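You operate a simulated robot arm through the tools that you are given. There is no shell and no other tool.

The job below is to be done with a simulated robot arm. You get a single attempt, and the scene is never put back.

JOB
Stop the loader line, lock it off and try the start key.
Fine: stop key first, then main switch off; the yellow padlock hangs on the hasp; one press on start, and the line stays dead.
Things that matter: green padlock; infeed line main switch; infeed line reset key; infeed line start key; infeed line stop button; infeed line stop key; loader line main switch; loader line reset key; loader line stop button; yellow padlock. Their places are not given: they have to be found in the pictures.

The check looks at the end state, three seconds after you hand in, the way a careful person would. Anything else that was tipped, shoved, dropped, spilled or broken makes it a failure.

ROBOT AND FRAMES
A 7-joint arm with a three-finger gripper, fixed in place. Base frame: the origin is at the foot of the arm, x ahead of it, y to its left, z up. Units: m, rad, N and s.
Its first joint turns from -2.897 to 2.897 rad. Payload 2.69 kg.
Tool frame: the origin (TCP) lies between the finger pads and is the grasp point; the fingertips stand 0.03 m ahead of it; z points along the fingers, y is the line along which they close. Largest opening 0.128 m; the body of the gripper starts 0.117 m behind the TCP.
Orientation is that of the tool frame in the base frame, as a unit quaternion [w, x, y, z]. With the fingers straight down and closing along the base's y, the tool's x points along the base's -x, its y along +y and its z along -z.

CONTROLS
- The arm moves only by the tool apply_moves. Its argument "motion" is a list of rows, each a list of 7 numbers: the shift along the tool's x, y, z in mm, then the turn, a rotation vector about the tool's x, y, z in rad, then the opening in per cent of the stroke, from 0 (shut) to 100 (fully open). In form: [[dx, dy, dz, ax, ay, az, jaw], ...]. A call has 1 to 20 rows; each row is the pose to reach, as a shift and turn from the pose commanded when the call began, along the tool's axes at that moment. Rows are played at 5 a second. More than 0.05 m and 0.15 rad between two rows, or a gripper value outside its range, and nothing of the call is played. A pose out of reach is approached as far as the arm can. The call stops where the force on the tool passes 90 N (or 10 N more than at its start, if that is more) or the arm is blocked; 0.2 s more then pass. The fingers move at their own pace and stop on an object; they squeeze with about 28 N. The grip force told is the motor's: it shows also when the fingers shut on nothing. Time passes only in rows, and 0.2 s behind the last, so rows that repeat a pose let the fingers close. It gives the time, the measured TCP pose, the force on the tool (base axes), the opening and the grip force at its end, in the units of the frame above (readings bear some noise), with the torque about the TCP (base axes, N m) and any sound that the robot's microphone picked up, and new pictures: "pictures" is both (left out), scene, wrist or none.
- Cameras (640 x 400 px; columns grow to the right, rows downward): "scene" is fixed at [0.2233, -0.6405, 1.3861]; the picture's right is [0.95, -0.32, 0.00], its down [-0.11, -0.32, -0.94] and it looks along [0.30, 0.89, -0.34] (base axes); focal length 328 px, centre (320, 200). "wrist" rides on the gripper at [0.058, 0.054, -0.131] in the tool frame; the picture's right is [-0.68, 0.74, 0.00], its down [-0.62, -0.57, -0.55] and it looks along [-0.40, -0.37, 0.84] (tool axes); focal length 234 px, centre (320, 200).
- slide_trunk(by): slides the trunk up (or, below 0, down) by that many m; the arm rides with it, the base frame stays. It gives what a move gives, with no picture.
- pixel_to_xyz(camera, pixels): for up to 12 pixels [column, row] of the newest picture of that camera ("zoom" is the newest enlarged one), the place [x, y, z] in the base frame of the surface seen there, good to about 0.003 m, but the place of the scene camera against the robot may be out by one fixed shift of up to 0.012 m in any direction. The clock stands still meanwhile.
- enlarge(camera, box): a new picture of the part [left, top, right, bottom] of that camera's present view, enlarged. The clock stands still meanwhile.
- sign_off(): hands the job in; it is judged then, once.

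Open the gripper and draw the arm clear of the work before you hand the job in, unless the task says otherwise.

The tools are called after "Request:" as a command line: name --pt "numbers of a row" for each row, then --argument value for the rest, lists and objects as JSON in quotes. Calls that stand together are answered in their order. apply_moves: Moves the arm, as the interface text tells. Its arguments: {"type":"object","properties":{"motion":{"type":"array"},"pictures":{"type":"string","enum":["both","scene","wrist","none"]}},"required":["motion"]} The other tools are called the same way: slide_trunk (by) slides the trunk up or down; pixel_to_xyz (camera, pixels) gives the place of the surface under pixels of a picture; enlarge (camera, box) takes an enlarged picture of a part of a camera's view; sign_off () hands the job in.

At the start:

```text
time_s: 0.0
position: [0.7419, 0.1732, 1.3167]
tcp_rot: [0.0, 0.0, 1.0, 0.0]
wrist_force: [0.8, 0.0, -0.9]
wrist_torque: [-0.02, 0.02, 0.01]
gripper_width: 0.1282
grasp_force: 0.0
trunk travel left (down, up): [-0.15, 0.2]
```

scene: 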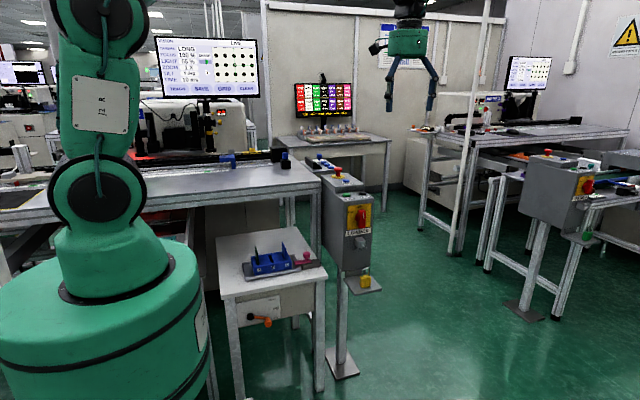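
wrist: 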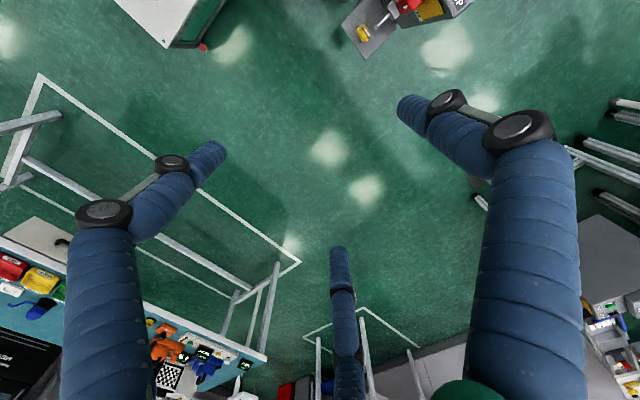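

I begin by looking closer at the two control boxes: one near (340,220) with a red/yellow main switch, and one at (560,190) on the right.

Request:
enlarge --camera "scene" --box '[290, 150, 400, 300]'

Request:
enlarge --camera "scene" --box '[500, 130, 640, 260]'

Request:
enlarge --camera "scene" --box '[210, 220, 350, 340]'

```text
2.67 times, centred on (345, 225) of scene
```

zoom: 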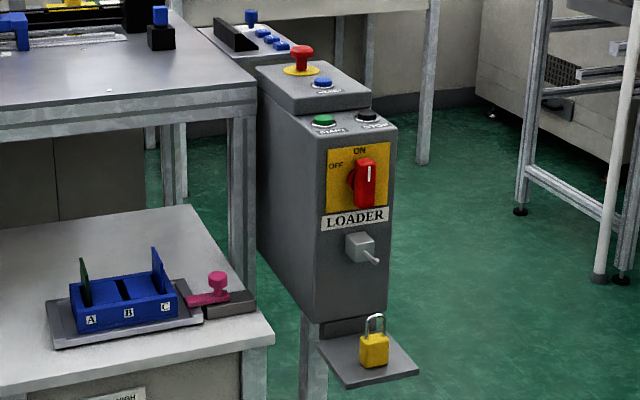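

```text
3.08 times, centred on (570, 195) of scene
```

zoom: 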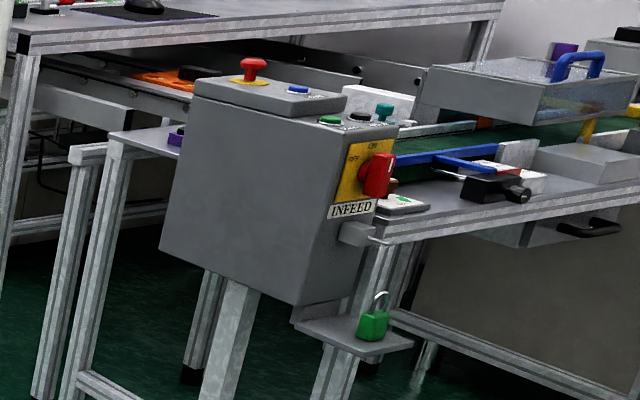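

```text
3.33 times, centred on (280, 280) of scene
```

zoom: 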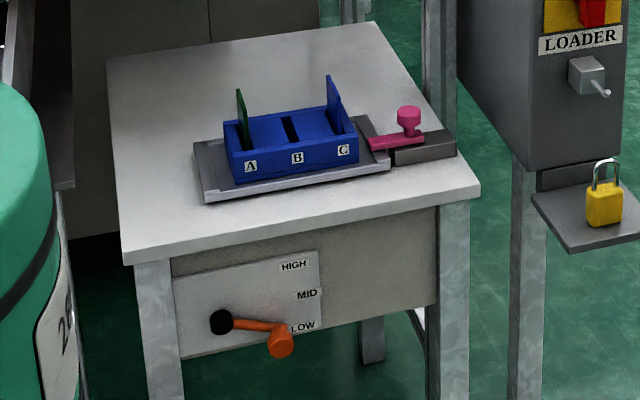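

The loader box carries a green START key, black STOP key, blue RESET, red mushroom, the rotary main switch and a hasp, with the yellow padlock on a shelf below. I zoom further to read labels and geometry.

Request:
enlarge --camera "scene" --box '[315, 160, 379, 200]'

Request:
enlarge --camera "scene" --box '[330, 195, 386, 235]'

Request:
enlarge --camera "scene" --box '[330, 232, 394, 300]'

```text
10.00 times, centred on (347, 180) of scene
```

zoom: 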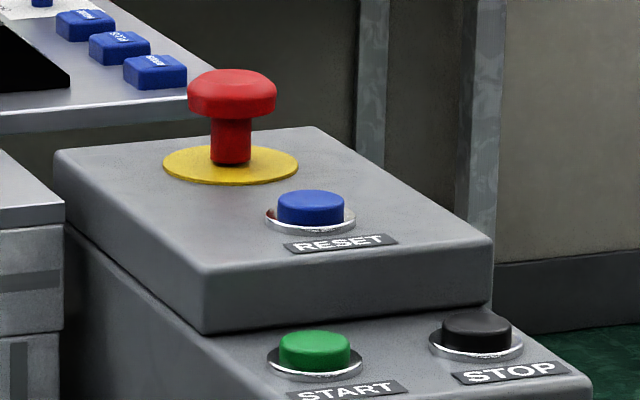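

```text
10.00 times, centred on (358, 215) of scene
```

zoom: 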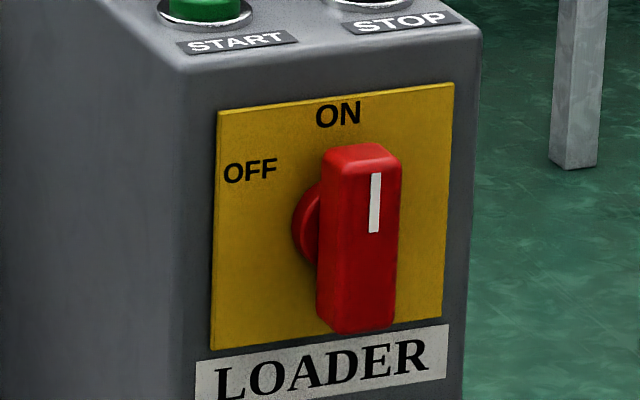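

```text
5.88 times, centred on (362, 266) of scene
```

zoom: 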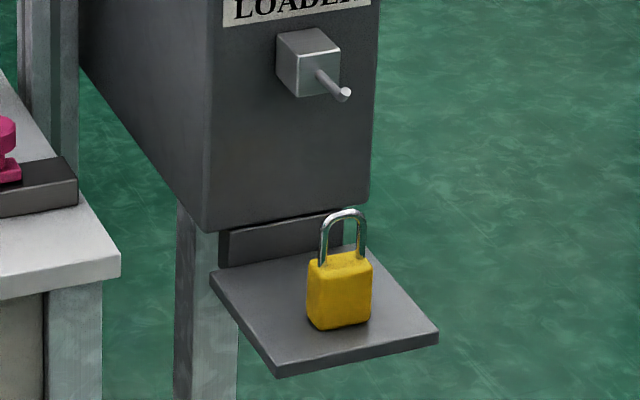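

I query 3D positions, first on the newest zoom (hasp, padlock, shelf) and on the scene picture for keys and switch.

Request:
pixel_to_xyz --camera "zoom" --pixels '[[344, 94], [323, 80], [300, 70], [320, 50], [340, 300], [345, 212], [325, 240], [361, 240], [340, 262], [225, 285], [425, 335], [280, 365]]'

Request:
pixel_to_xyz --camera "scene" --pixels '[[346.5, 194], [362.7, 192], [346, 179.5], [338, 168], [362, 210.5], [362, 227], [363, 218], [349, 210], [369, 206], [349, 228], [350, 185], [340, 193]]'

```text
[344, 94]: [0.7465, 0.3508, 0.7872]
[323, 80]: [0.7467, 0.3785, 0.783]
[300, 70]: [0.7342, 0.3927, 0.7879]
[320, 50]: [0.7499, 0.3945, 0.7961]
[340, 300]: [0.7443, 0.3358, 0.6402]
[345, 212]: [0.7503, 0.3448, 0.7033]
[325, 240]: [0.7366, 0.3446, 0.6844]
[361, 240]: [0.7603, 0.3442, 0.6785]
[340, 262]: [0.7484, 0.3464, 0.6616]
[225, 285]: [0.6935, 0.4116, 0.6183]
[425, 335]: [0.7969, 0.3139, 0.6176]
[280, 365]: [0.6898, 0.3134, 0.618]
```

```text
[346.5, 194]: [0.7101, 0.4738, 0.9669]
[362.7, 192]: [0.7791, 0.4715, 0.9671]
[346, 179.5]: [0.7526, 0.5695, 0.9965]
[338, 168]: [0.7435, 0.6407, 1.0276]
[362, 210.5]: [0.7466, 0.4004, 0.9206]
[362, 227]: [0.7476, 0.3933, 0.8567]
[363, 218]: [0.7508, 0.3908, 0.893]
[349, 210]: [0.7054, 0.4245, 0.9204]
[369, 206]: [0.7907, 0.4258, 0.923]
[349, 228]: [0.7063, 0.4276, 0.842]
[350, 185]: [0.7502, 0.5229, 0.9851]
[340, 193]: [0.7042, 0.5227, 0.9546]
```

The box is axis-aligned, with its face towards -y; keys are near (0.71,0.474,0.967) START and (0.779,0.472,0.967) STOP per scene camera. I move the tool high above the keys with the fingers shut to check with the wrist camera.

Request:
apply_moves --pt "0 37 20 0 0 0 60" --pt "0 74 40 0 0 0 30" --pt "0 111 60 0 0 0 0" --pt "0 148 80 0 0 0 0" --pt "-1 185 100 0 0 0 0" --pt "-2 222 120 0 0 0 0" --pt "-3 260 140 0 0 0 0" --pt "-3 297 167 0 0 0 0" --pt "-3 297 167 0 0 0 0"

```text
time_s: 2.0
position: [0.7451, 0.4718, 1.15]
tcp_rot: [0.0, 0.0, 1.0, -0.001]
wrist_force: [0.3, 0.5, -0.9]
wrist_torque: [-0.1, 0.01, 0.0]
gripper_width: 0.0021
grasp_force: 27.6
trunk travel left (down, up): [-0.15, 0.2]
```

scene: 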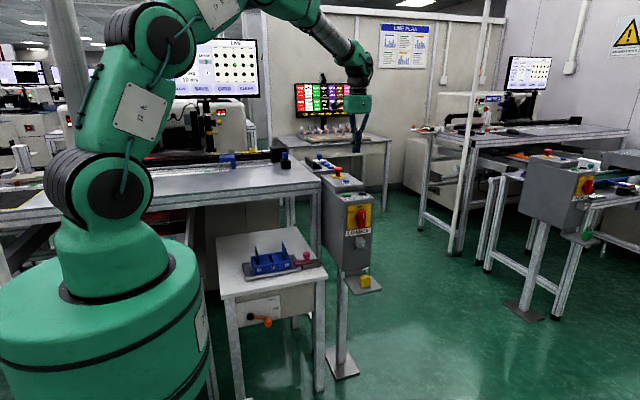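
wrist: 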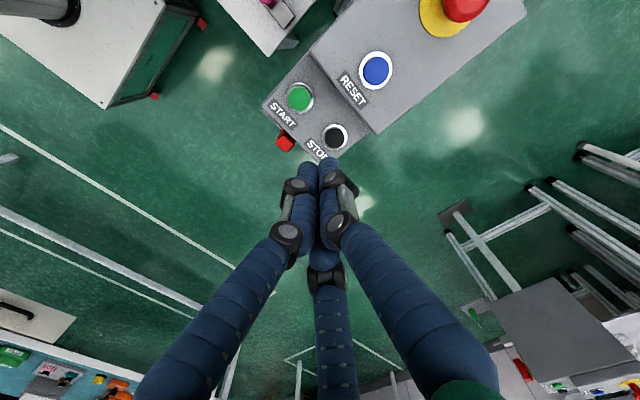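

The wrist picture shows START at (299,97), STOP at (334,136), RESET at (376,69). I query their places in the wrist camera.

Request:
pixel_to_xyz --camera "wrist" --pixels '[[299, 97], [334, 135], [376, 69], [318, 108], [290, 138], [283, 146], [271, 110], [365, 105], [335, 153], [466, 4], [345, 60], [310, 92]]'

Request:
enlarge --camera "wrist" --box '[250, 50, 410, 170]'

```text
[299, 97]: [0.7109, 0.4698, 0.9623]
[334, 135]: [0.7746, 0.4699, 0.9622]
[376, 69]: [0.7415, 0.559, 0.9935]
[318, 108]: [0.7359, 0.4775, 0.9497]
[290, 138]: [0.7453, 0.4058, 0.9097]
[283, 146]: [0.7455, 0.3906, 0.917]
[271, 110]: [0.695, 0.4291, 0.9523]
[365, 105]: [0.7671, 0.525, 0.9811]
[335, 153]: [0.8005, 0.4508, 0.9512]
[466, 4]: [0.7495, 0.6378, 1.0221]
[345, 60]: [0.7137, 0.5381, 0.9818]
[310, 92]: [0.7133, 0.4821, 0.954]
```

```text
3.33 times, centred on (330, 110) of wrist
```

zoom: 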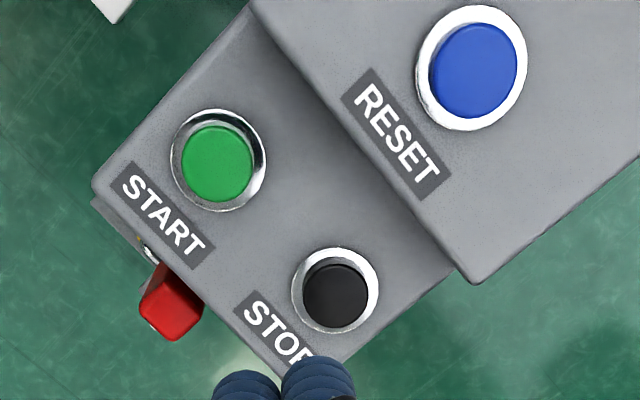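

Wrist camera gives STOP at (0.775,0.470,0.962), START at (0.711,0.470,0.962). I go above STOP and come down to about 1 cm over the key.

Request:
apply_moves --pt "-15 0 35 0 0 0 0" --pt "-30 0 70 0 0 0 0" --pt "-30 0 105 0 0 0 0" --pt "-30 0 140 0 0 0 0" --pt "-30 0 146 0 0 0 0" --pt "-30 0 146 0 0 0 0"

```text
time_s: 3.4
position: [0.7761, 0.4697, 1.0042]
tcp_rot: [0.0, 0.0, 1.0, -0.001]
wrist_force: [-0.8, 0.2, 0.2]
wrist_torque: [0.02, 0.01, 0.0]
gripper_width: 0.0021
grasp_force: 28.1
trunk travel left (down, up): [-0.15, 0.2]
```

scene: 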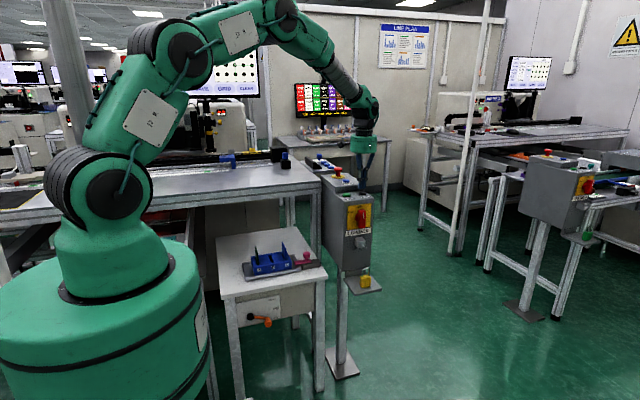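
wrist: 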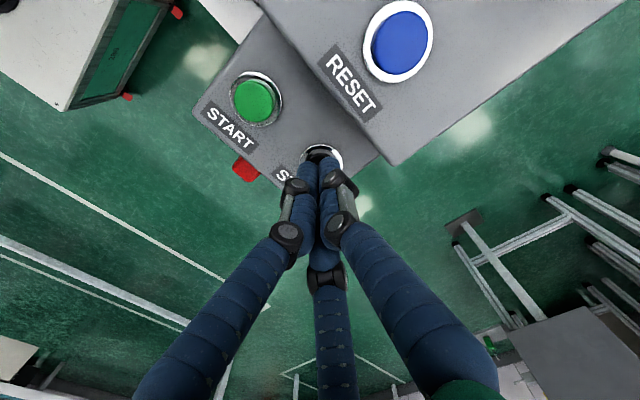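

The fingertips sit over the STOP key near (320,150). I enlarge to check the alignment before pressing.

Request:
enlarge --camera "wrist" --box '[270, 110, 370, 190]'

Request:
enlarge --camera "scene" --box '[325, 150, 405, 200]'

```text
5.00 times, centred on (320, 150) of wrist
```

zoom: 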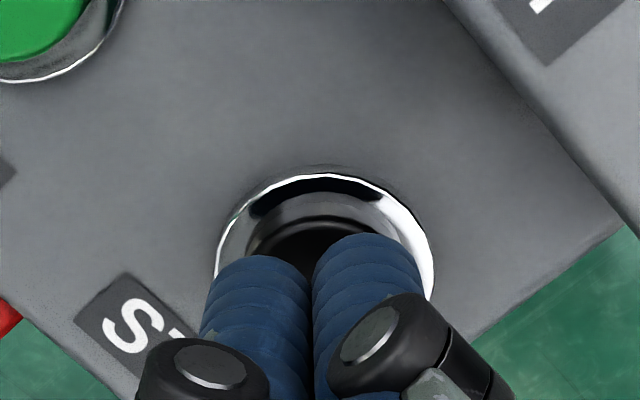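

```text
8.00 times, centred on (365, 175) of scene
```

zoom: 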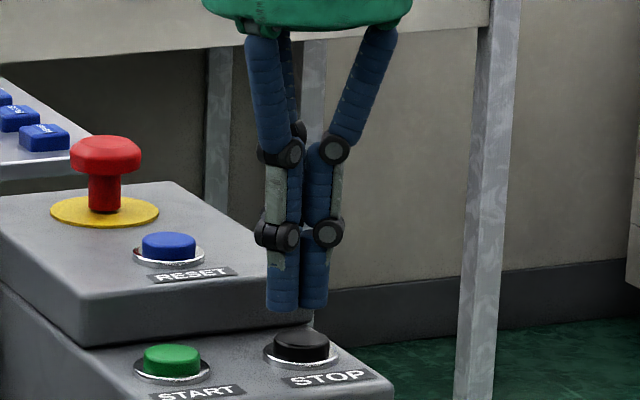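

The fingertips are well centred over STOP with about 1 cm gap. I press down in small steps.

Request:
apply_moves --pt "0 0 6 0 0 0 0" --pt "0 0 10 0 0 0 0" --pt "0 0 12 0 0 0 0" --pt "0 0 14 0 0 0 0" --pictures "scene"

```text
time_s: 4.4
position: [0.7747, 0.469, 0.9909]
tcp_rot: [0.0, 0.001, 1.0, 0.0]
wrist_force: [0.7, 0.5, 0.1]
wrist_torque: [0.01, -0.02, 0.01]
gripper_width: 0.002
grasp_force: 28.3
trunk travel left (down, up): [-0.15, 0.2]
```

scene: 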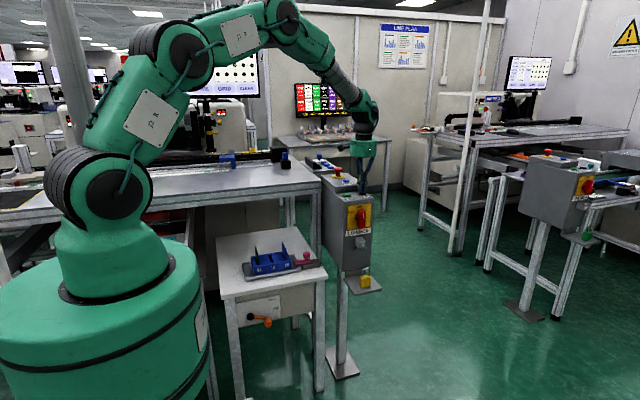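

No contact force yet at TCP z=0.991. I continue down in 1–2 mm steps.

Request:
apply_moves --pt "0 0 2 0 0 0 0" --pt "0 0 3 0 0 0 0" --pt "0 0 4 0 0 0 0" --pt "0 0 4 0 0 0 0" --pictures "none"

```text
time_s: 5.4
position: [0.7766, 0.47, 0.9871]
tcp_rot: [0.001, 0.0, 1.0, 0.0]
wrist_force: [-0.2, -0.2, 0.9]
wrist_torque: [0.01, -0.04, 0.04]
gripper_width: 0.006
grasp_force: 27.8
trunk travel left (down, up): [-0.15, 0.2]
```

The fingers read 6 mm apart now, hinting at first touch, yet force is still low. I take an enlarged look before pressing further.

Request:
enlarge --camera "scene" --box '[335, 165, 395, 205]'

Request:
enlarge --camera "wrist" --box '[270, 110, 370, 190]'

```text
10.00 times, centred on (365, 185) of scene
```

zoom: 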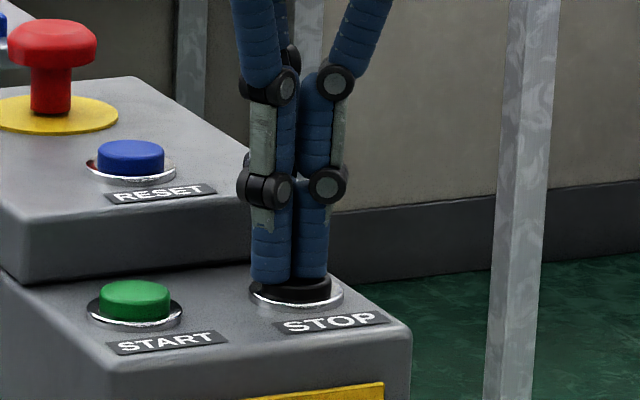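

```text
5.00 times, centred on (320, 150) of wrist
```

zoom: 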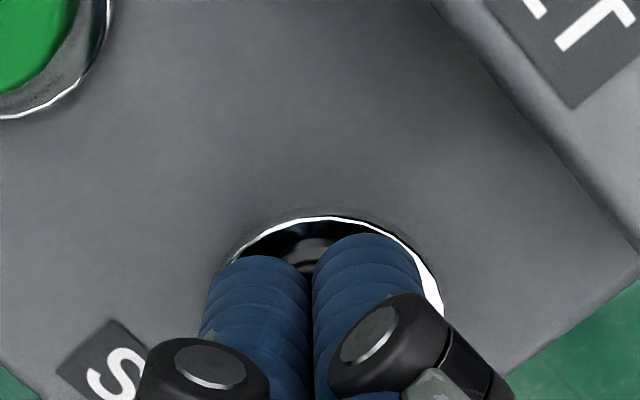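

The fingertips touch the key, which already sits lower than the green one. I press on a few more millimetres.

Request:
apply_moves --pt "0 0 1 0 0 0 0" --pt "0 0 2 0 0 0 0" --pt "0 0 3 0 0 0 0" --pt "0 0 3 0 0 0 0" --pictures "none"

```text
time_s: 6.4
position: [0.7756, 0.4709, 0.9831]
tcp_rot: [0.0, 0.001, 1.0, 0.0]
wrist_force: [1.6, 1.4, 3.6]
wrist_torque: [-0.01, -0.1, 0.01]
gripper_width: 0.0061
grasp_force: 31.5
trunk travel left (down, up): [-0.15, 0.2]
heard: click
```

A click was heard: the STOP key actuated. I lift off straight up and look.

Request:
apply_moves --pt "0 0 -5 0 0 0 0" --pt "0 0 -20 0 0 0 0" --pt "0 0 -60 0 0 0 0" --pt "0 0 -100 0 0 0 0" --pt "0 0 -100 0 0 0 0"

Request:
enlarge --camera "scene" --box '[315, 160, 395, 240]'

```text
time_s: 7.6
position: [0.7751, 0.4691, 1.0836]
tcp_rot: [0.0, 0.0, 1.0, 0.0]
wrist_force: [-0.2, -1.0, 1.2]
wrist_torque: [0.01, -0.02, 0.01]
gripper_width: 0.002
grasp_force: 31.8
trunk travel left (down, up): [-0.15, 0.2]
```

scene: 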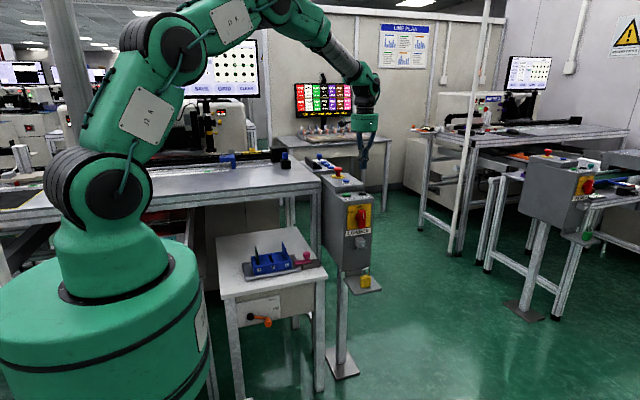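
wrist: 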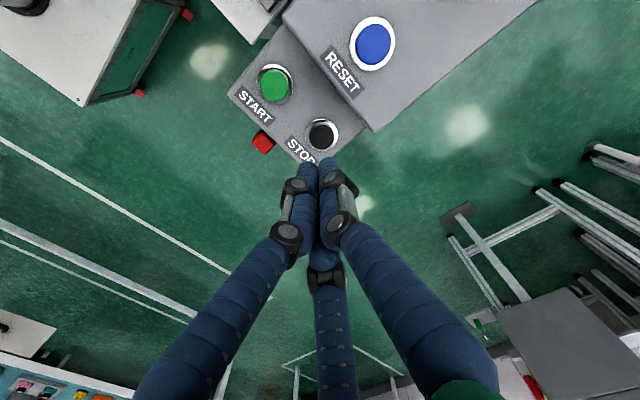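

```text
5.00 times, centred on (355, 200) of scene
```

zoom: 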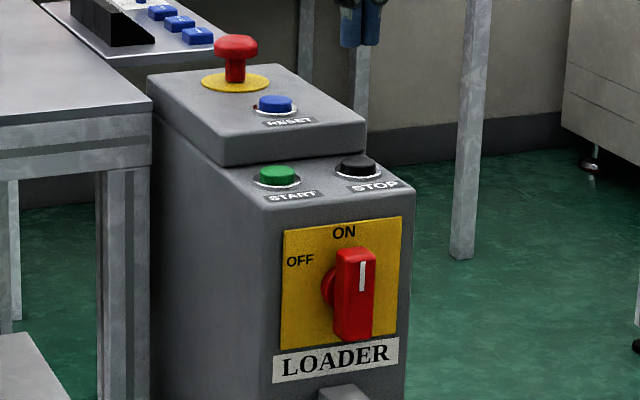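

The STOP key is pressed (click) and the red switch is still on ON. I measure the surroundings (small table, big table edge) before bringing the tool round to face the switch.

Request:
pixel_to_xyz --camera "scene" --pixels '[[219, 240], [300, 230], [325, 273], [234, 294], [263, 250], [300, 257], [318, 185], [322, 188], [265, 320], [318, 220], [283, 248], [305, 262]]'

Request:
enlarge --camera "scene" --box '[540, 145, 620, 205]'

```text
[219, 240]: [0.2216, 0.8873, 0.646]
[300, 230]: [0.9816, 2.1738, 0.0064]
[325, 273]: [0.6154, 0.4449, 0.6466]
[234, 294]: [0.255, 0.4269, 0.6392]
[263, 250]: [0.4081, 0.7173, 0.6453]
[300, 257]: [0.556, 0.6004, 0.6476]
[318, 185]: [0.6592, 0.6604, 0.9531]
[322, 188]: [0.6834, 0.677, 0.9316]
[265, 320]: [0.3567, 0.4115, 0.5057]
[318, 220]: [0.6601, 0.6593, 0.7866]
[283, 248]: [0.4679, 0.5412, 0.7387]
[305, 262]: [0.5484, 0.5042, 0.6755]
```

```text
6.67 times, centred on (580, 175) of scene
```

zoom: 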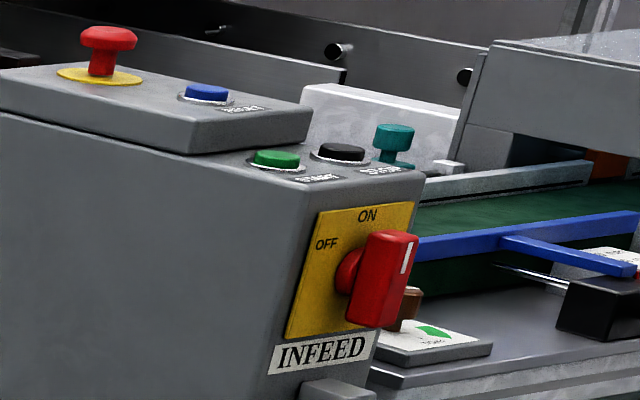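

The small table starts at y≈0.42, so the space in front (y<0.35) is clear. I draw back from the keys and turn the tool to point along +y with the fingers closing along x.

Request:
apply_moves --pt "5 -45 -10 0 0 0 0" --pt "10 -92 -20 0 0 0 0" --pt "15 -140 -20 0 0 0 0" --pt "20 -188 -20 0 0 0 0" --pt "28 -236 -20 0 0 0 0" --pt "28 -250 -15 -0.0806 0.0806 0.0806 10" --pt "28 -260 -10 -0.1612 0.1612 0.1612 20" --pt "28 -265 -5 -0.2418 0.2418 0.2418 30" --pt "28 -270 0 -0.3225 0.3225 0.3225 40" --pt "28 -275 10 -0.4031 0.4031 0.4031 50" --pt "28 -280 20 -0.4837 0.4837 0.4837 50" --pt "28 -285 30 -0.5643 0.5643 0.5643 50" --pt "28 -290 40 -0.6449 0.6449 0.6449 50" --pt "28 -295 50 -0.7255 0.7255 0.7255 50" --pt "28 -300 60 -0.8061 0.8061 0.8061 50" --pt "28 -300 65 -0.8867 0.8867 0.8867 50" --pt "28 -300 70 -0.9674 0.9674 0.9674 50" --pt "28 -300 75 -1.048 1.048 1.048 50" --pt "28 -300 80 -1.1286 1.1286 1.1286 50" --pt "28 -300 83 -1.2092 1.2092 1.2092 50"

```text
time_s: 11.8
position: [0.7481, 0.1688, 0.9993]
tcp_rot: [0.501, -0.499, -0.499, -0.5]
wrist_force: [-0.8, 0.4, 0.2]
wrist_torque: [-0.01, 0.0, -0.03]
gripper_width: 0.0641
grasp_force: 0.0
trunk travel left (down, up): [-0.15, 0.2]
```

scene: 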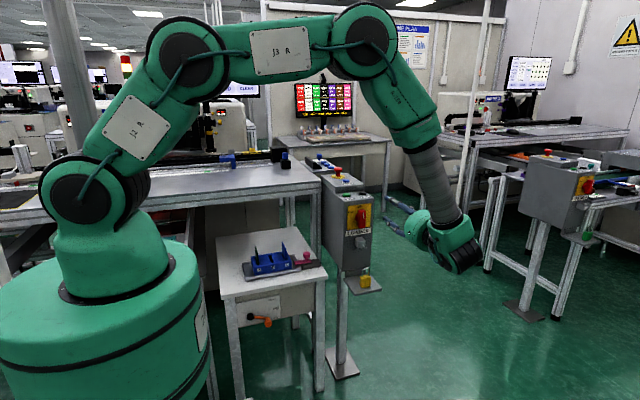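
wrist: 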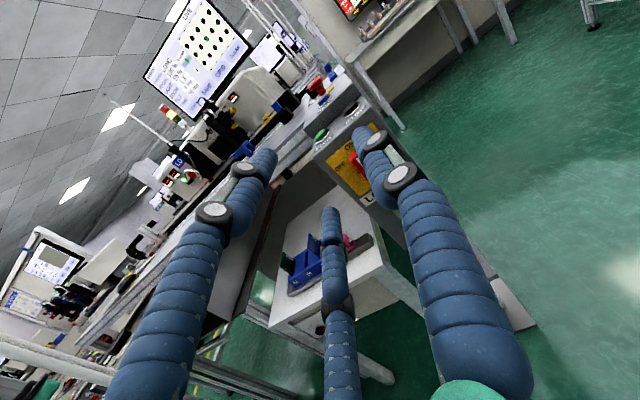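

The tool now points along +y. I lower to the switch height and come to y≈0.27 to look at it with the wrist camera.

Request:
apply_moves --pt "-40 0 20 0 0 0 50" --pt "-80 0 50 0 0 0 50" --pt "-112 0 80 0 0 0 50" --pt "-112 0 100 0 0 0 50" --pt "-112 0 100 0 0 0 50"

Request:
enlarge --camera "wrist" --box '[240, 60, 400, 180]'

Request:
enlarge --camera "scene" --box '[320, 170, 420, 270]'

```text
time_s: 13.0
position: [0.7475, 0.2692, 0.8881]
tcp_rot: [0.501, -0.499, -0.5, -0.5]
wrist_force: [0.5, 0.7, -0.4]
wrist_torque: [-0.03, 0.01, 0.01]
gripper_width: 0.0635
grasp_force: 0.2
trunk travel left (down, up): [-0.15, 0.2]
```

scene: 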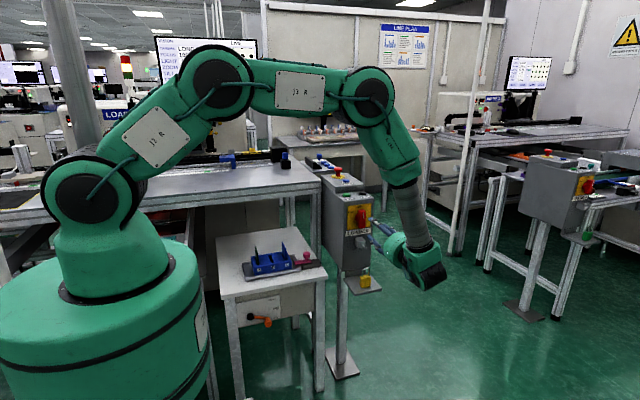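
wrist: 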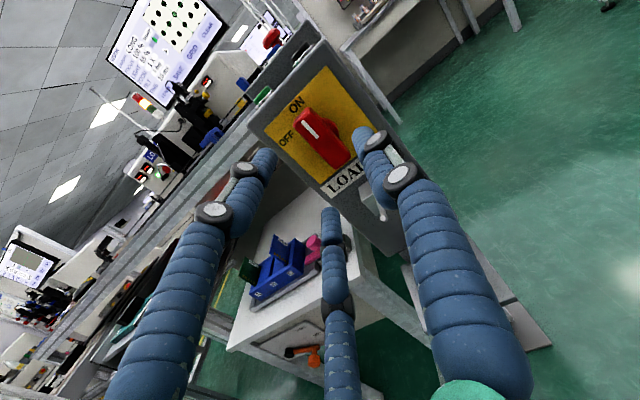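

```text
3.33 times, centred on (320, 120) of wrist
```

zoom: 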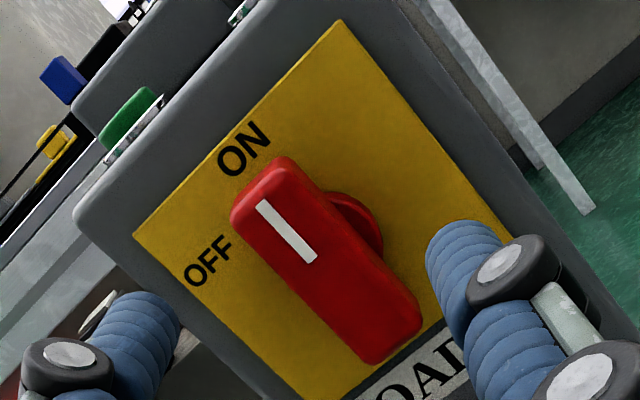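

```text
4.00 times, centred on (370, 220) of scene
```

zoom: 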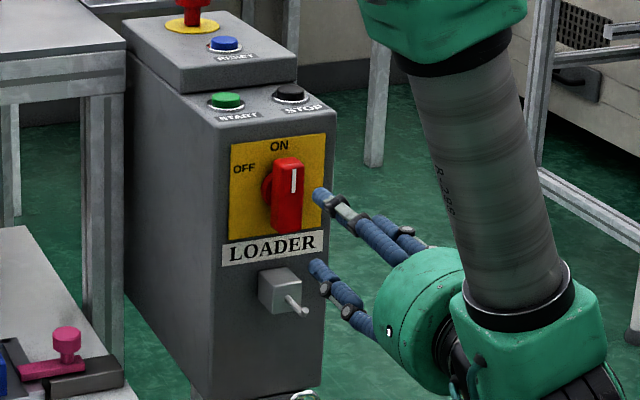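

The switch bar is in view of the wrist camera around (322,139), still ON. I measure its centre, ends and edges, and check the stack light/sign at (120,70)-(115,115) in the scene.

Request:
pixel_to_xyz --camera "wrist" --pixels '[[303, 117], [341, 162], [322, 139], [297, 113], [311, 109], [332, 166], [348, 157], [297, 103], [286, 140], [336, 118], [314, 148], [331, 131]]'

Request:
enlarge --camera "scene" --box '[60, 40, 180, 140]'

```text
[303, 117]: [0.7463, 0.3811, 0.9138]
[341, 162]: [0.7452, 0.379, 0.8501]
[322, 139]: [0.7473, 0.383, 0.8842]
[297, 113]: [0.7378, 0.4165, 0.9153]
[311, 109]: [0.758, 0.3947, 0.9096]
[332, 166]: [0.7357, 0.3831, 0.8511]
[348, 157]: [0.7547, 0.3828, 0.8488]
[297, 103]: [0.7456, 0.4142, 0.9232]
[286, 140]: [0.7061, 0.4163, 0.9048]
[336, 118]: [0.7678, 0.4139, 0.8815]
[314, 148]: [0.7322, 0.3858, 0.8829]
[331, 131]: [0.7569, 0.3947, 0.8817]
```

```text
4.00 times, centred on (120, 90) of scene
```

zoom: 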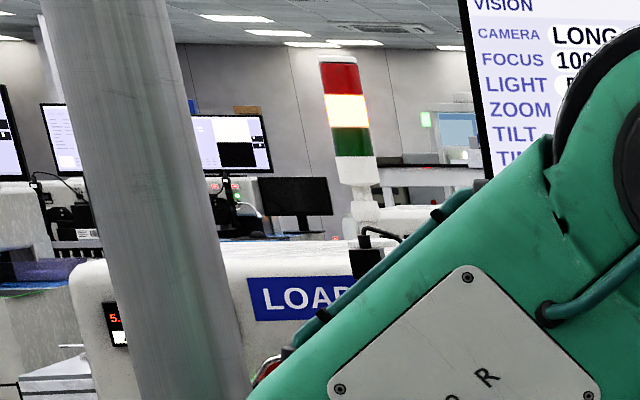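

The stack light over the loader shows amber (line stopped). Wrist measurements place the bar centre at (0.7455, 0.381, 0.882), 20 mm wide, plate at y≈0.415. I open wider and advance so that the tips straddle the bar.

Request:
apply_moves --pt "-6 -1 0 0 0 0 80" --pt "-6 -1 30 0 0 0 80" --pt "-6 -1 60 0 0 0 80" --pt "-6 -1 85 0 0 0 80" --pt "-6 -1 102 0 0 0 80" --pt "-6 -1 102 0 0 0 80"

Request:
enlarge --camera "wrist" --box '[220, 80, 420, 230]'

Request:
enlarge --camera "scene" --box '[320, 180, 400, 260]'

```text
time_s: 14.4
position: [0.747, 0.3721, 0.8812]
tcp_rot: [-0.5, 0.499, 0.5, 0.5]
wrist_force: [-0.4, -0.1, -0.3]
wrist_torque: [-0.02, 0.0, 0.0]
gripper_width: 0.1025
grasp_force: 0.0
trunk travel left (down, up): [-0.15, 0.2]
```

scene: 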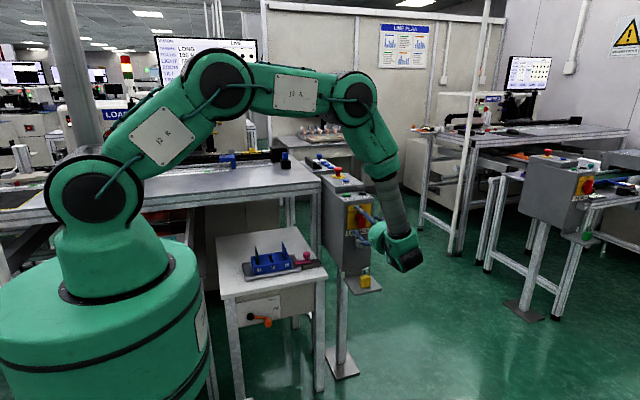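
wrist: 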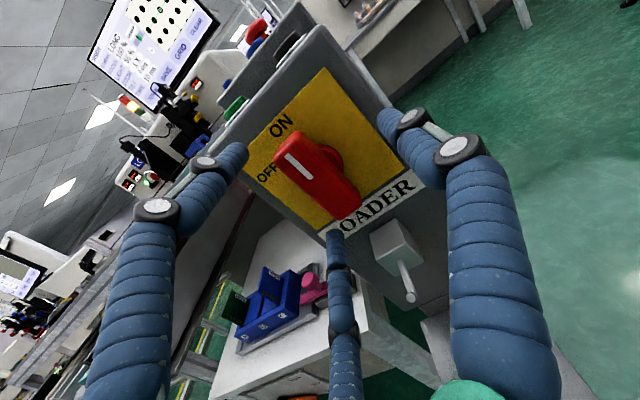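

```text
2.67 times, centred on (320, 155) of wrist
```

zoom: 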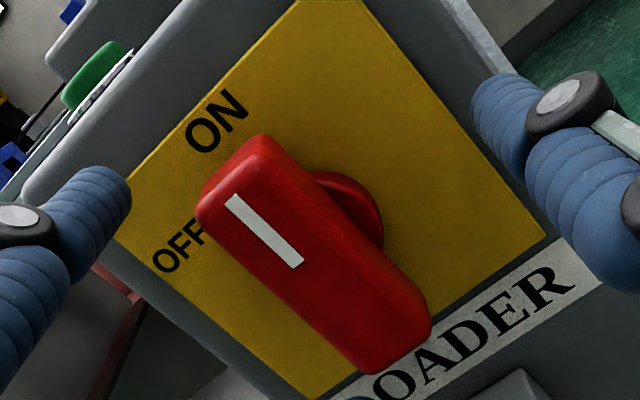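

```text
5.00 times, centred on (360, 220) of scene
```

zoom: 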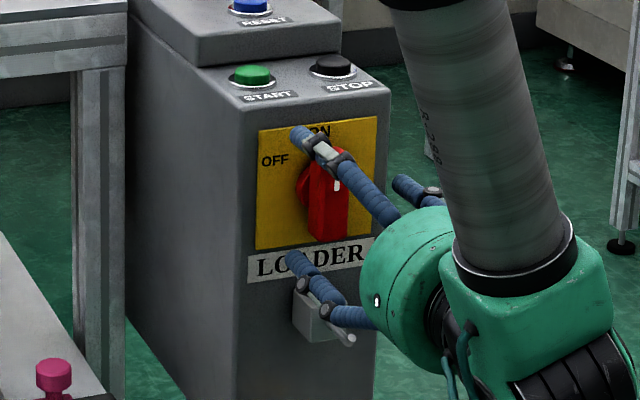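

The fingers straddle the bar. I close on it and read the width and forces.

Request:
apply_moves --pt "0 0 0 0 0 0 40" --pt "0 0 0 0 0 0 20" --pt "0 0 0 0 0 0 0" --pt "0 0 0 0 0 0 0"

Request:
enlarge --camera "wrist" --box '[220, 80, 420, 230]'

Request:
enlarge --camera "scene" --box '[320, 180, 400, 260]'

```text
time_s: 15.4
position: [0.7452, 0.3718, 0.8855]
tcp_rot: [0.501, -0.497, -0.501, -0.501]
wrist_force: [-28.3, 6.0, 51.7]
wrist_torque: [1.1, 0.2, 0.45]
gripper_width: 0.0628
grasp_force: 28.1
trunk travel left (down, up): [-0.15, 0.2]
```

scene: 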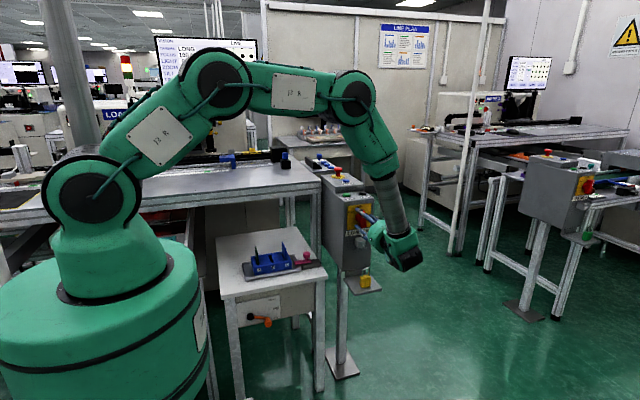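
wrist: 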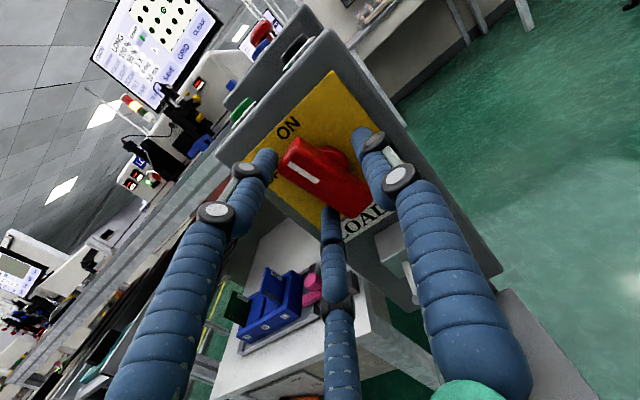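

```text
2.67 times, centred on (320, 155) of wrist
```

zoom: 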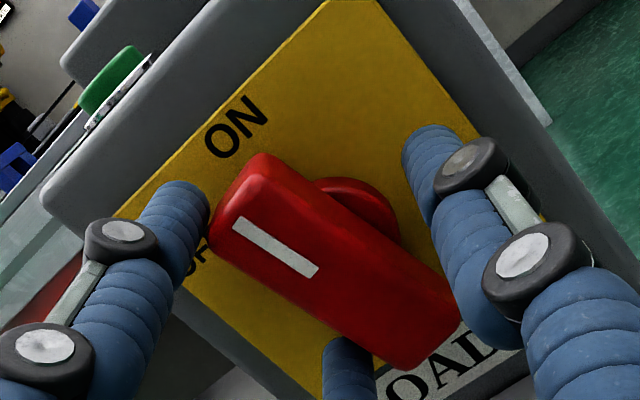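

```text
5.00 times, centred on (360, 220) of scene
```

zoom: 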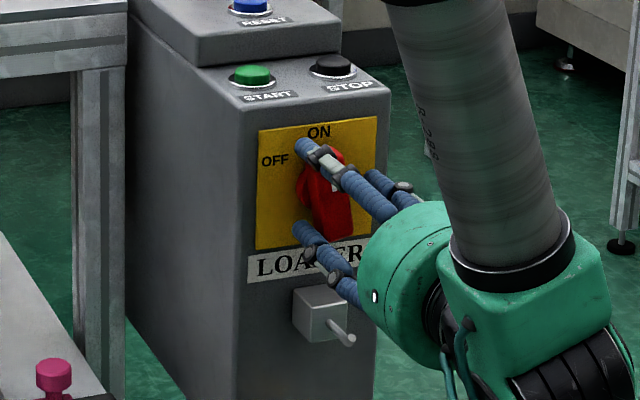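

The fingers stopped at 63 mm with the pads on the bar's corners: the gripper really has three fingers at 120° (one on the +x side, two on the -x side), so the grip must be offset. I open again and look at what the bar did.

Request:
apply_moves --pt "0 0 0 0 0 0 60" --pt "0 0 0 0 0 0 80" --pt "0 0 0 0 0 0 80"

Request:
enlarge --camera "wrist" --box '[220, 80, 420, 230]'

Request:
enlarge --camera "scene" --box '[320, 180, 400, 260]'

```text
time_s: 16.2
position: [0.7462, 0.3712, 0.8808]
tcp_rot: [-0.5, 0.5, 0.5, 0.5]
wrist_force: [0.0, 0.5, 0.5]
wrist_torque: [-0.01, -0.01, -0.04]
gripper_width: 0.1024
grasp_force: 0.0
trunk travel left (down, up): [-0.15, 0.2]
```

scene: 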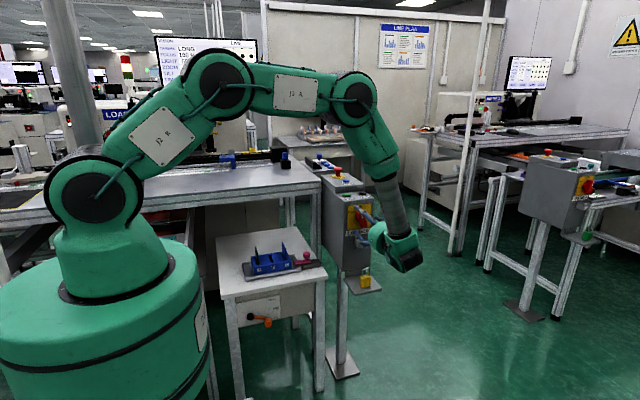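
wrist: 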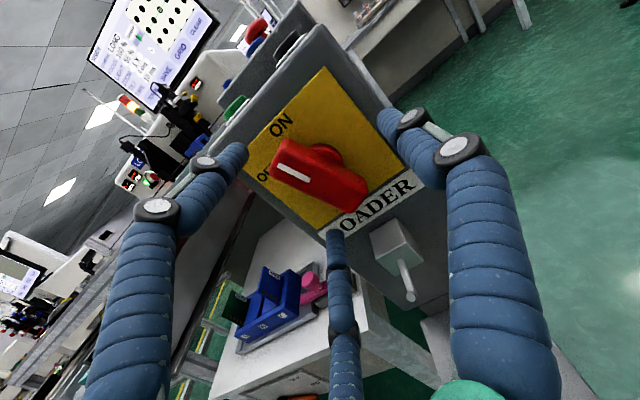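

```text
2.67 times, centred on (320, 155) of wrist
```

zoom: 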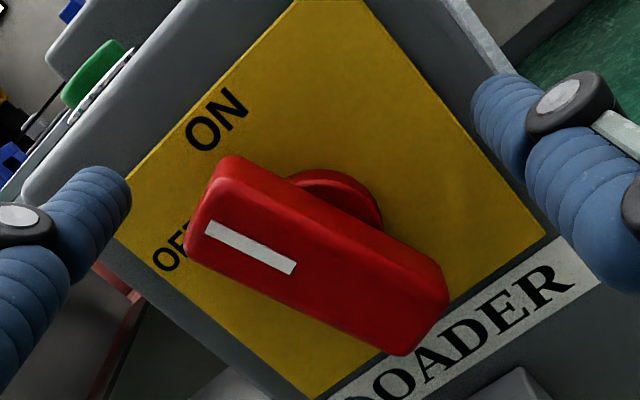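

```text
5.00 times, centred on (360, 220) of scene
```

zoom: 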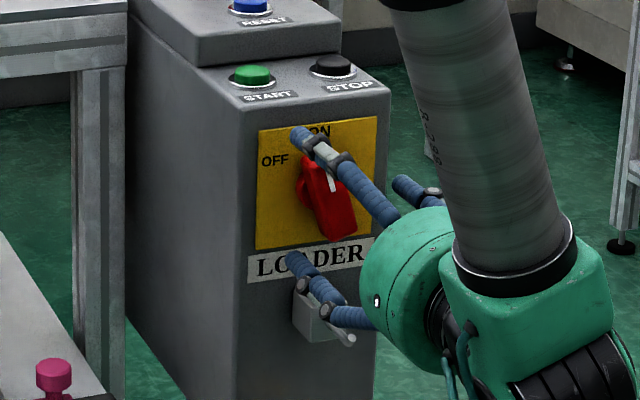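

The bar has already swung about 20° towards OFF. The safest way to finish is to push its top end leftwards with the shut fingers, so I back off, close, and line up right of the bar's top.

Request:
apply_moves --pt "0 0 -35 0 0 0 80" --pt "0 0 -70 0 0 0 50" --pt "15 15 -72 0 0 0 20" --pt "33 32 -72 0 0 0 0" --pt "33 32 -72 0 0 0 0" --pt "33 32 -72 0 0 0 0"

Request:
enlarge --camera "wrist" --box '[220, 80, 420, 230]'

Request:
enlarge --camera "scene" --box '[320, 180, 400, 260]'

```text
time_s: 17.6
position: [0.7795, 0.2998, 0.9149]
tcp_rot: [-0.5, 0.5, 0.5, 0.5]
wrist_force: [0.2, 0.0, 0.2]
wrist_torque: [0.04, -0.01, -0.01]
gripper_width: 0.0022
grasp_force: 28.6
trunk travel left (down, up): [-0.15, 0.2]
```

scene: 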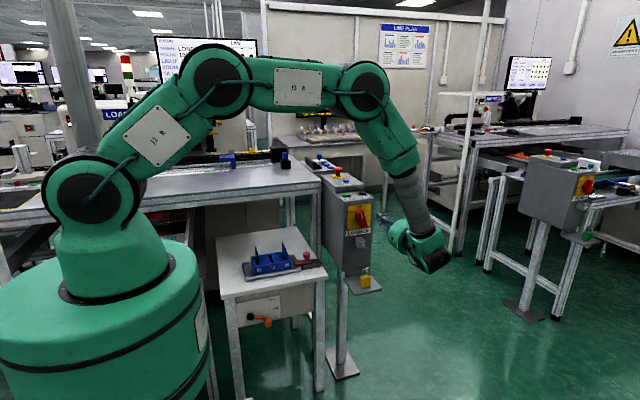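
wrist: 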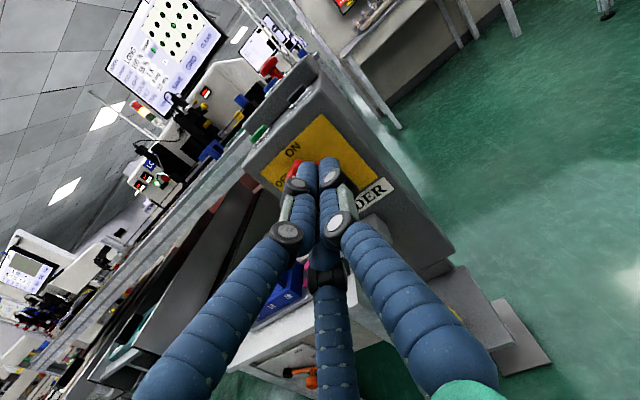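

```text
2.67 times, centred on (320, 155) of wrist
```

zoom: 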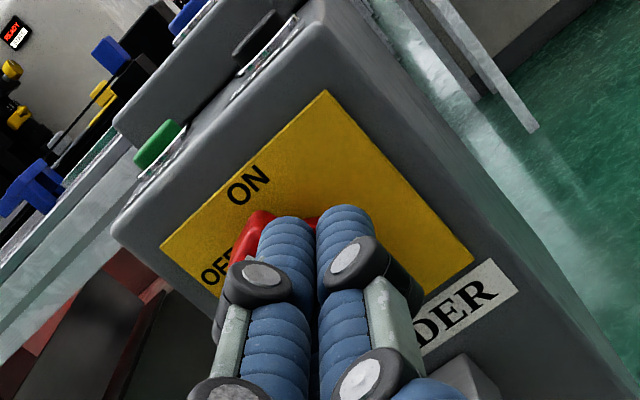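

```text
5.00 times, centred on (360, 220) of scene
```

zoom: 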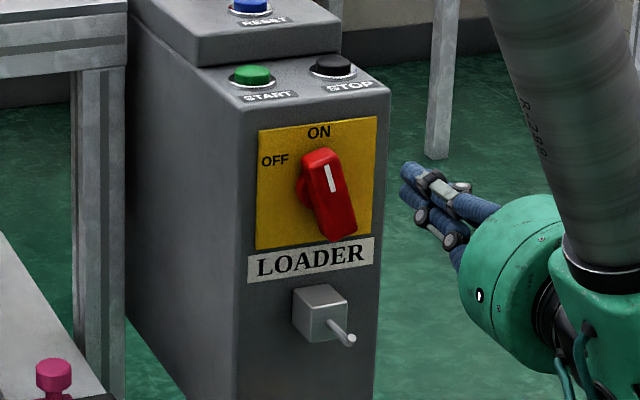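

The shut fingers are right of the bar's top. I advance so the tips reach beside the bar and push left along an arc around the switch axis, to about 50°.

Request:
apply_moves --pt "0 0 33 0 0 0 0" --pt "0 0 66 0 0 0 0" --pt "-4 -8 66 0 0 0 0" --pt "-4 -12 66 0 0 0 0" --pt "-2 -15 66 0 0 0 0" --pt "0 -20 66 0 0 0 0" --pt "1.6 -24 66 0 0 0 0" --pt "2.4 -29 66 0 0 0 0" --pt "2.5 -34 66 0 0 0 0"

Request:
enlarge --camera "wrist" --box '[220, 80, 420, 230]'

Request:
enlarge --camera "scene" --box '[320, 180, 400, 260]'

```text
time_s: 19.6
position: [0.744, 0.3646, 0.917]
tcp_rot: [-0.5, 0.499, 0.501, 0.5]
wrist_force: [0.6, -0.2, 0.4]
wrist_torque: [0.0, -0.01, -0.03]
gripper_width: 0.0022
grasp_force: 28.3
trunk travel left (down, up): [-0.15, 0.2]
```

scene: 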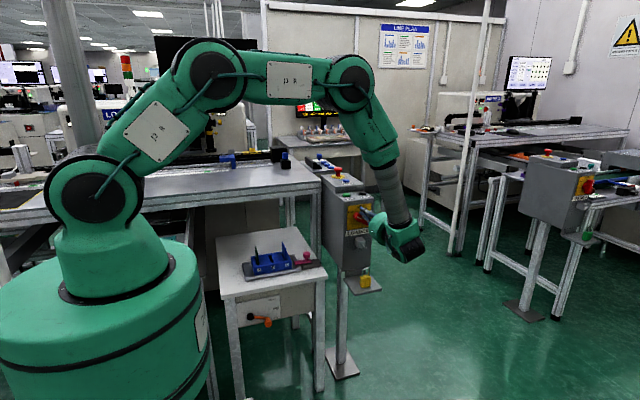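
wrist: 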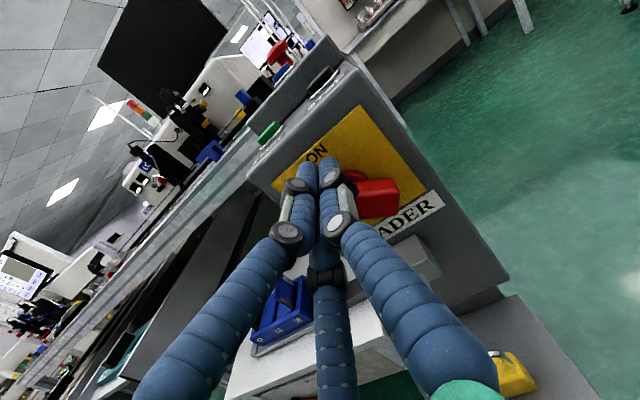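

```text
2.67 times, centred on (320, 155) of wrist
```

zoom: 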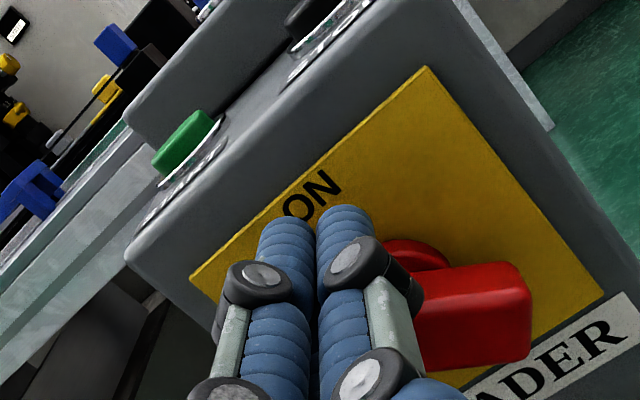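

```text
5.00 times, centred on (360, 220) of scene
```

zoom: 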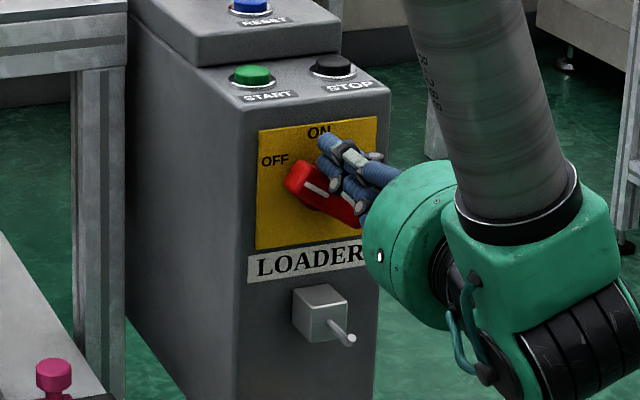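

The vision monitor went black and the stack light is dark, so power went off at about 50°. I keep pushing gently towards the OFF stop.

Request:
apply_moves --pt "-0.3 -2.5 0 0 0 0 0" --pt "-0.6 -5 0 0 0 0 0" --pt "-1.2 -7.5 0 0 0 0 0" --pt "-1.9 -10 0 0 0 0 0"

Request:
enlarge --camera "scene" --box '[320, 180, 400, 260]'

Request:
enlarge --camera "scene" --box '[60, 40, 260, 165]'

```text
time_s: 20.6
position: [0.7339, 0.366, 0.9158]
tcp_rot: [-0.5, 0.5, 0.5, 0.5]
wrist_force: [0.5, -0.6, 0.2]
wrist_torque: [-0.02, -0.04, -0.04]
gripper_width: 0.0023
grasp_force: 28.1
trunk travel left (down, up): [-0.15, 0.2]
```

scene: 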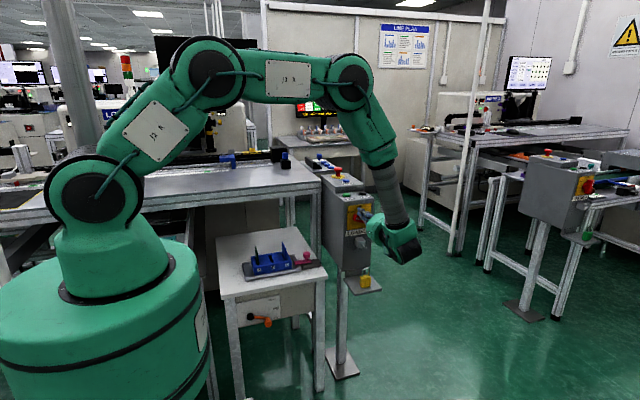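
wrist: 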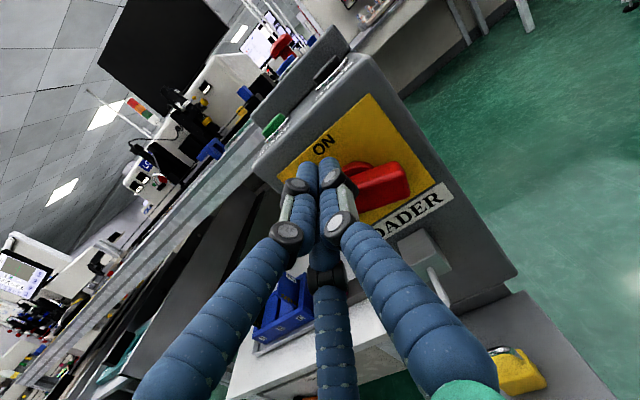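

```text
5.00 times, centred on (360, 220) of scene
```

zoom: 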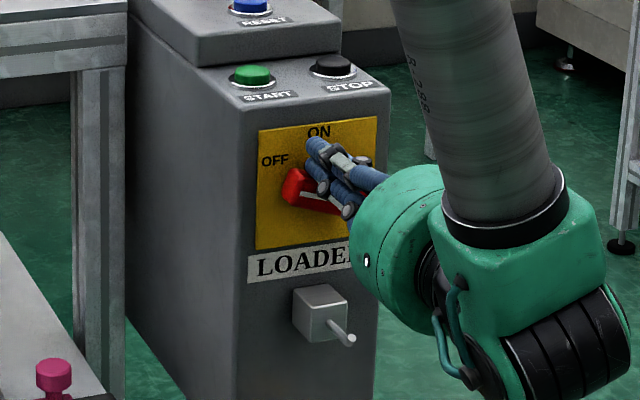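

```text
3.20 times, centred on (160, 102) of scene
```

zoom: 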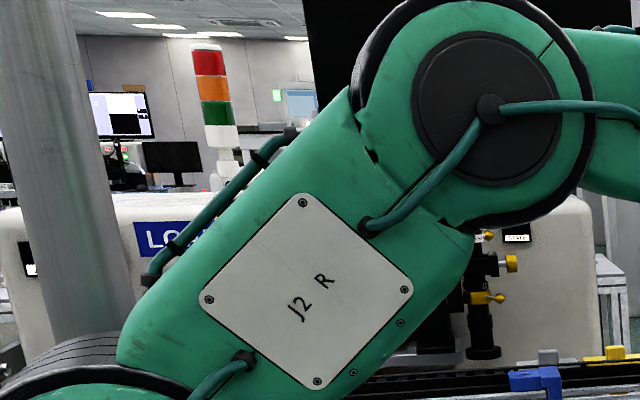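

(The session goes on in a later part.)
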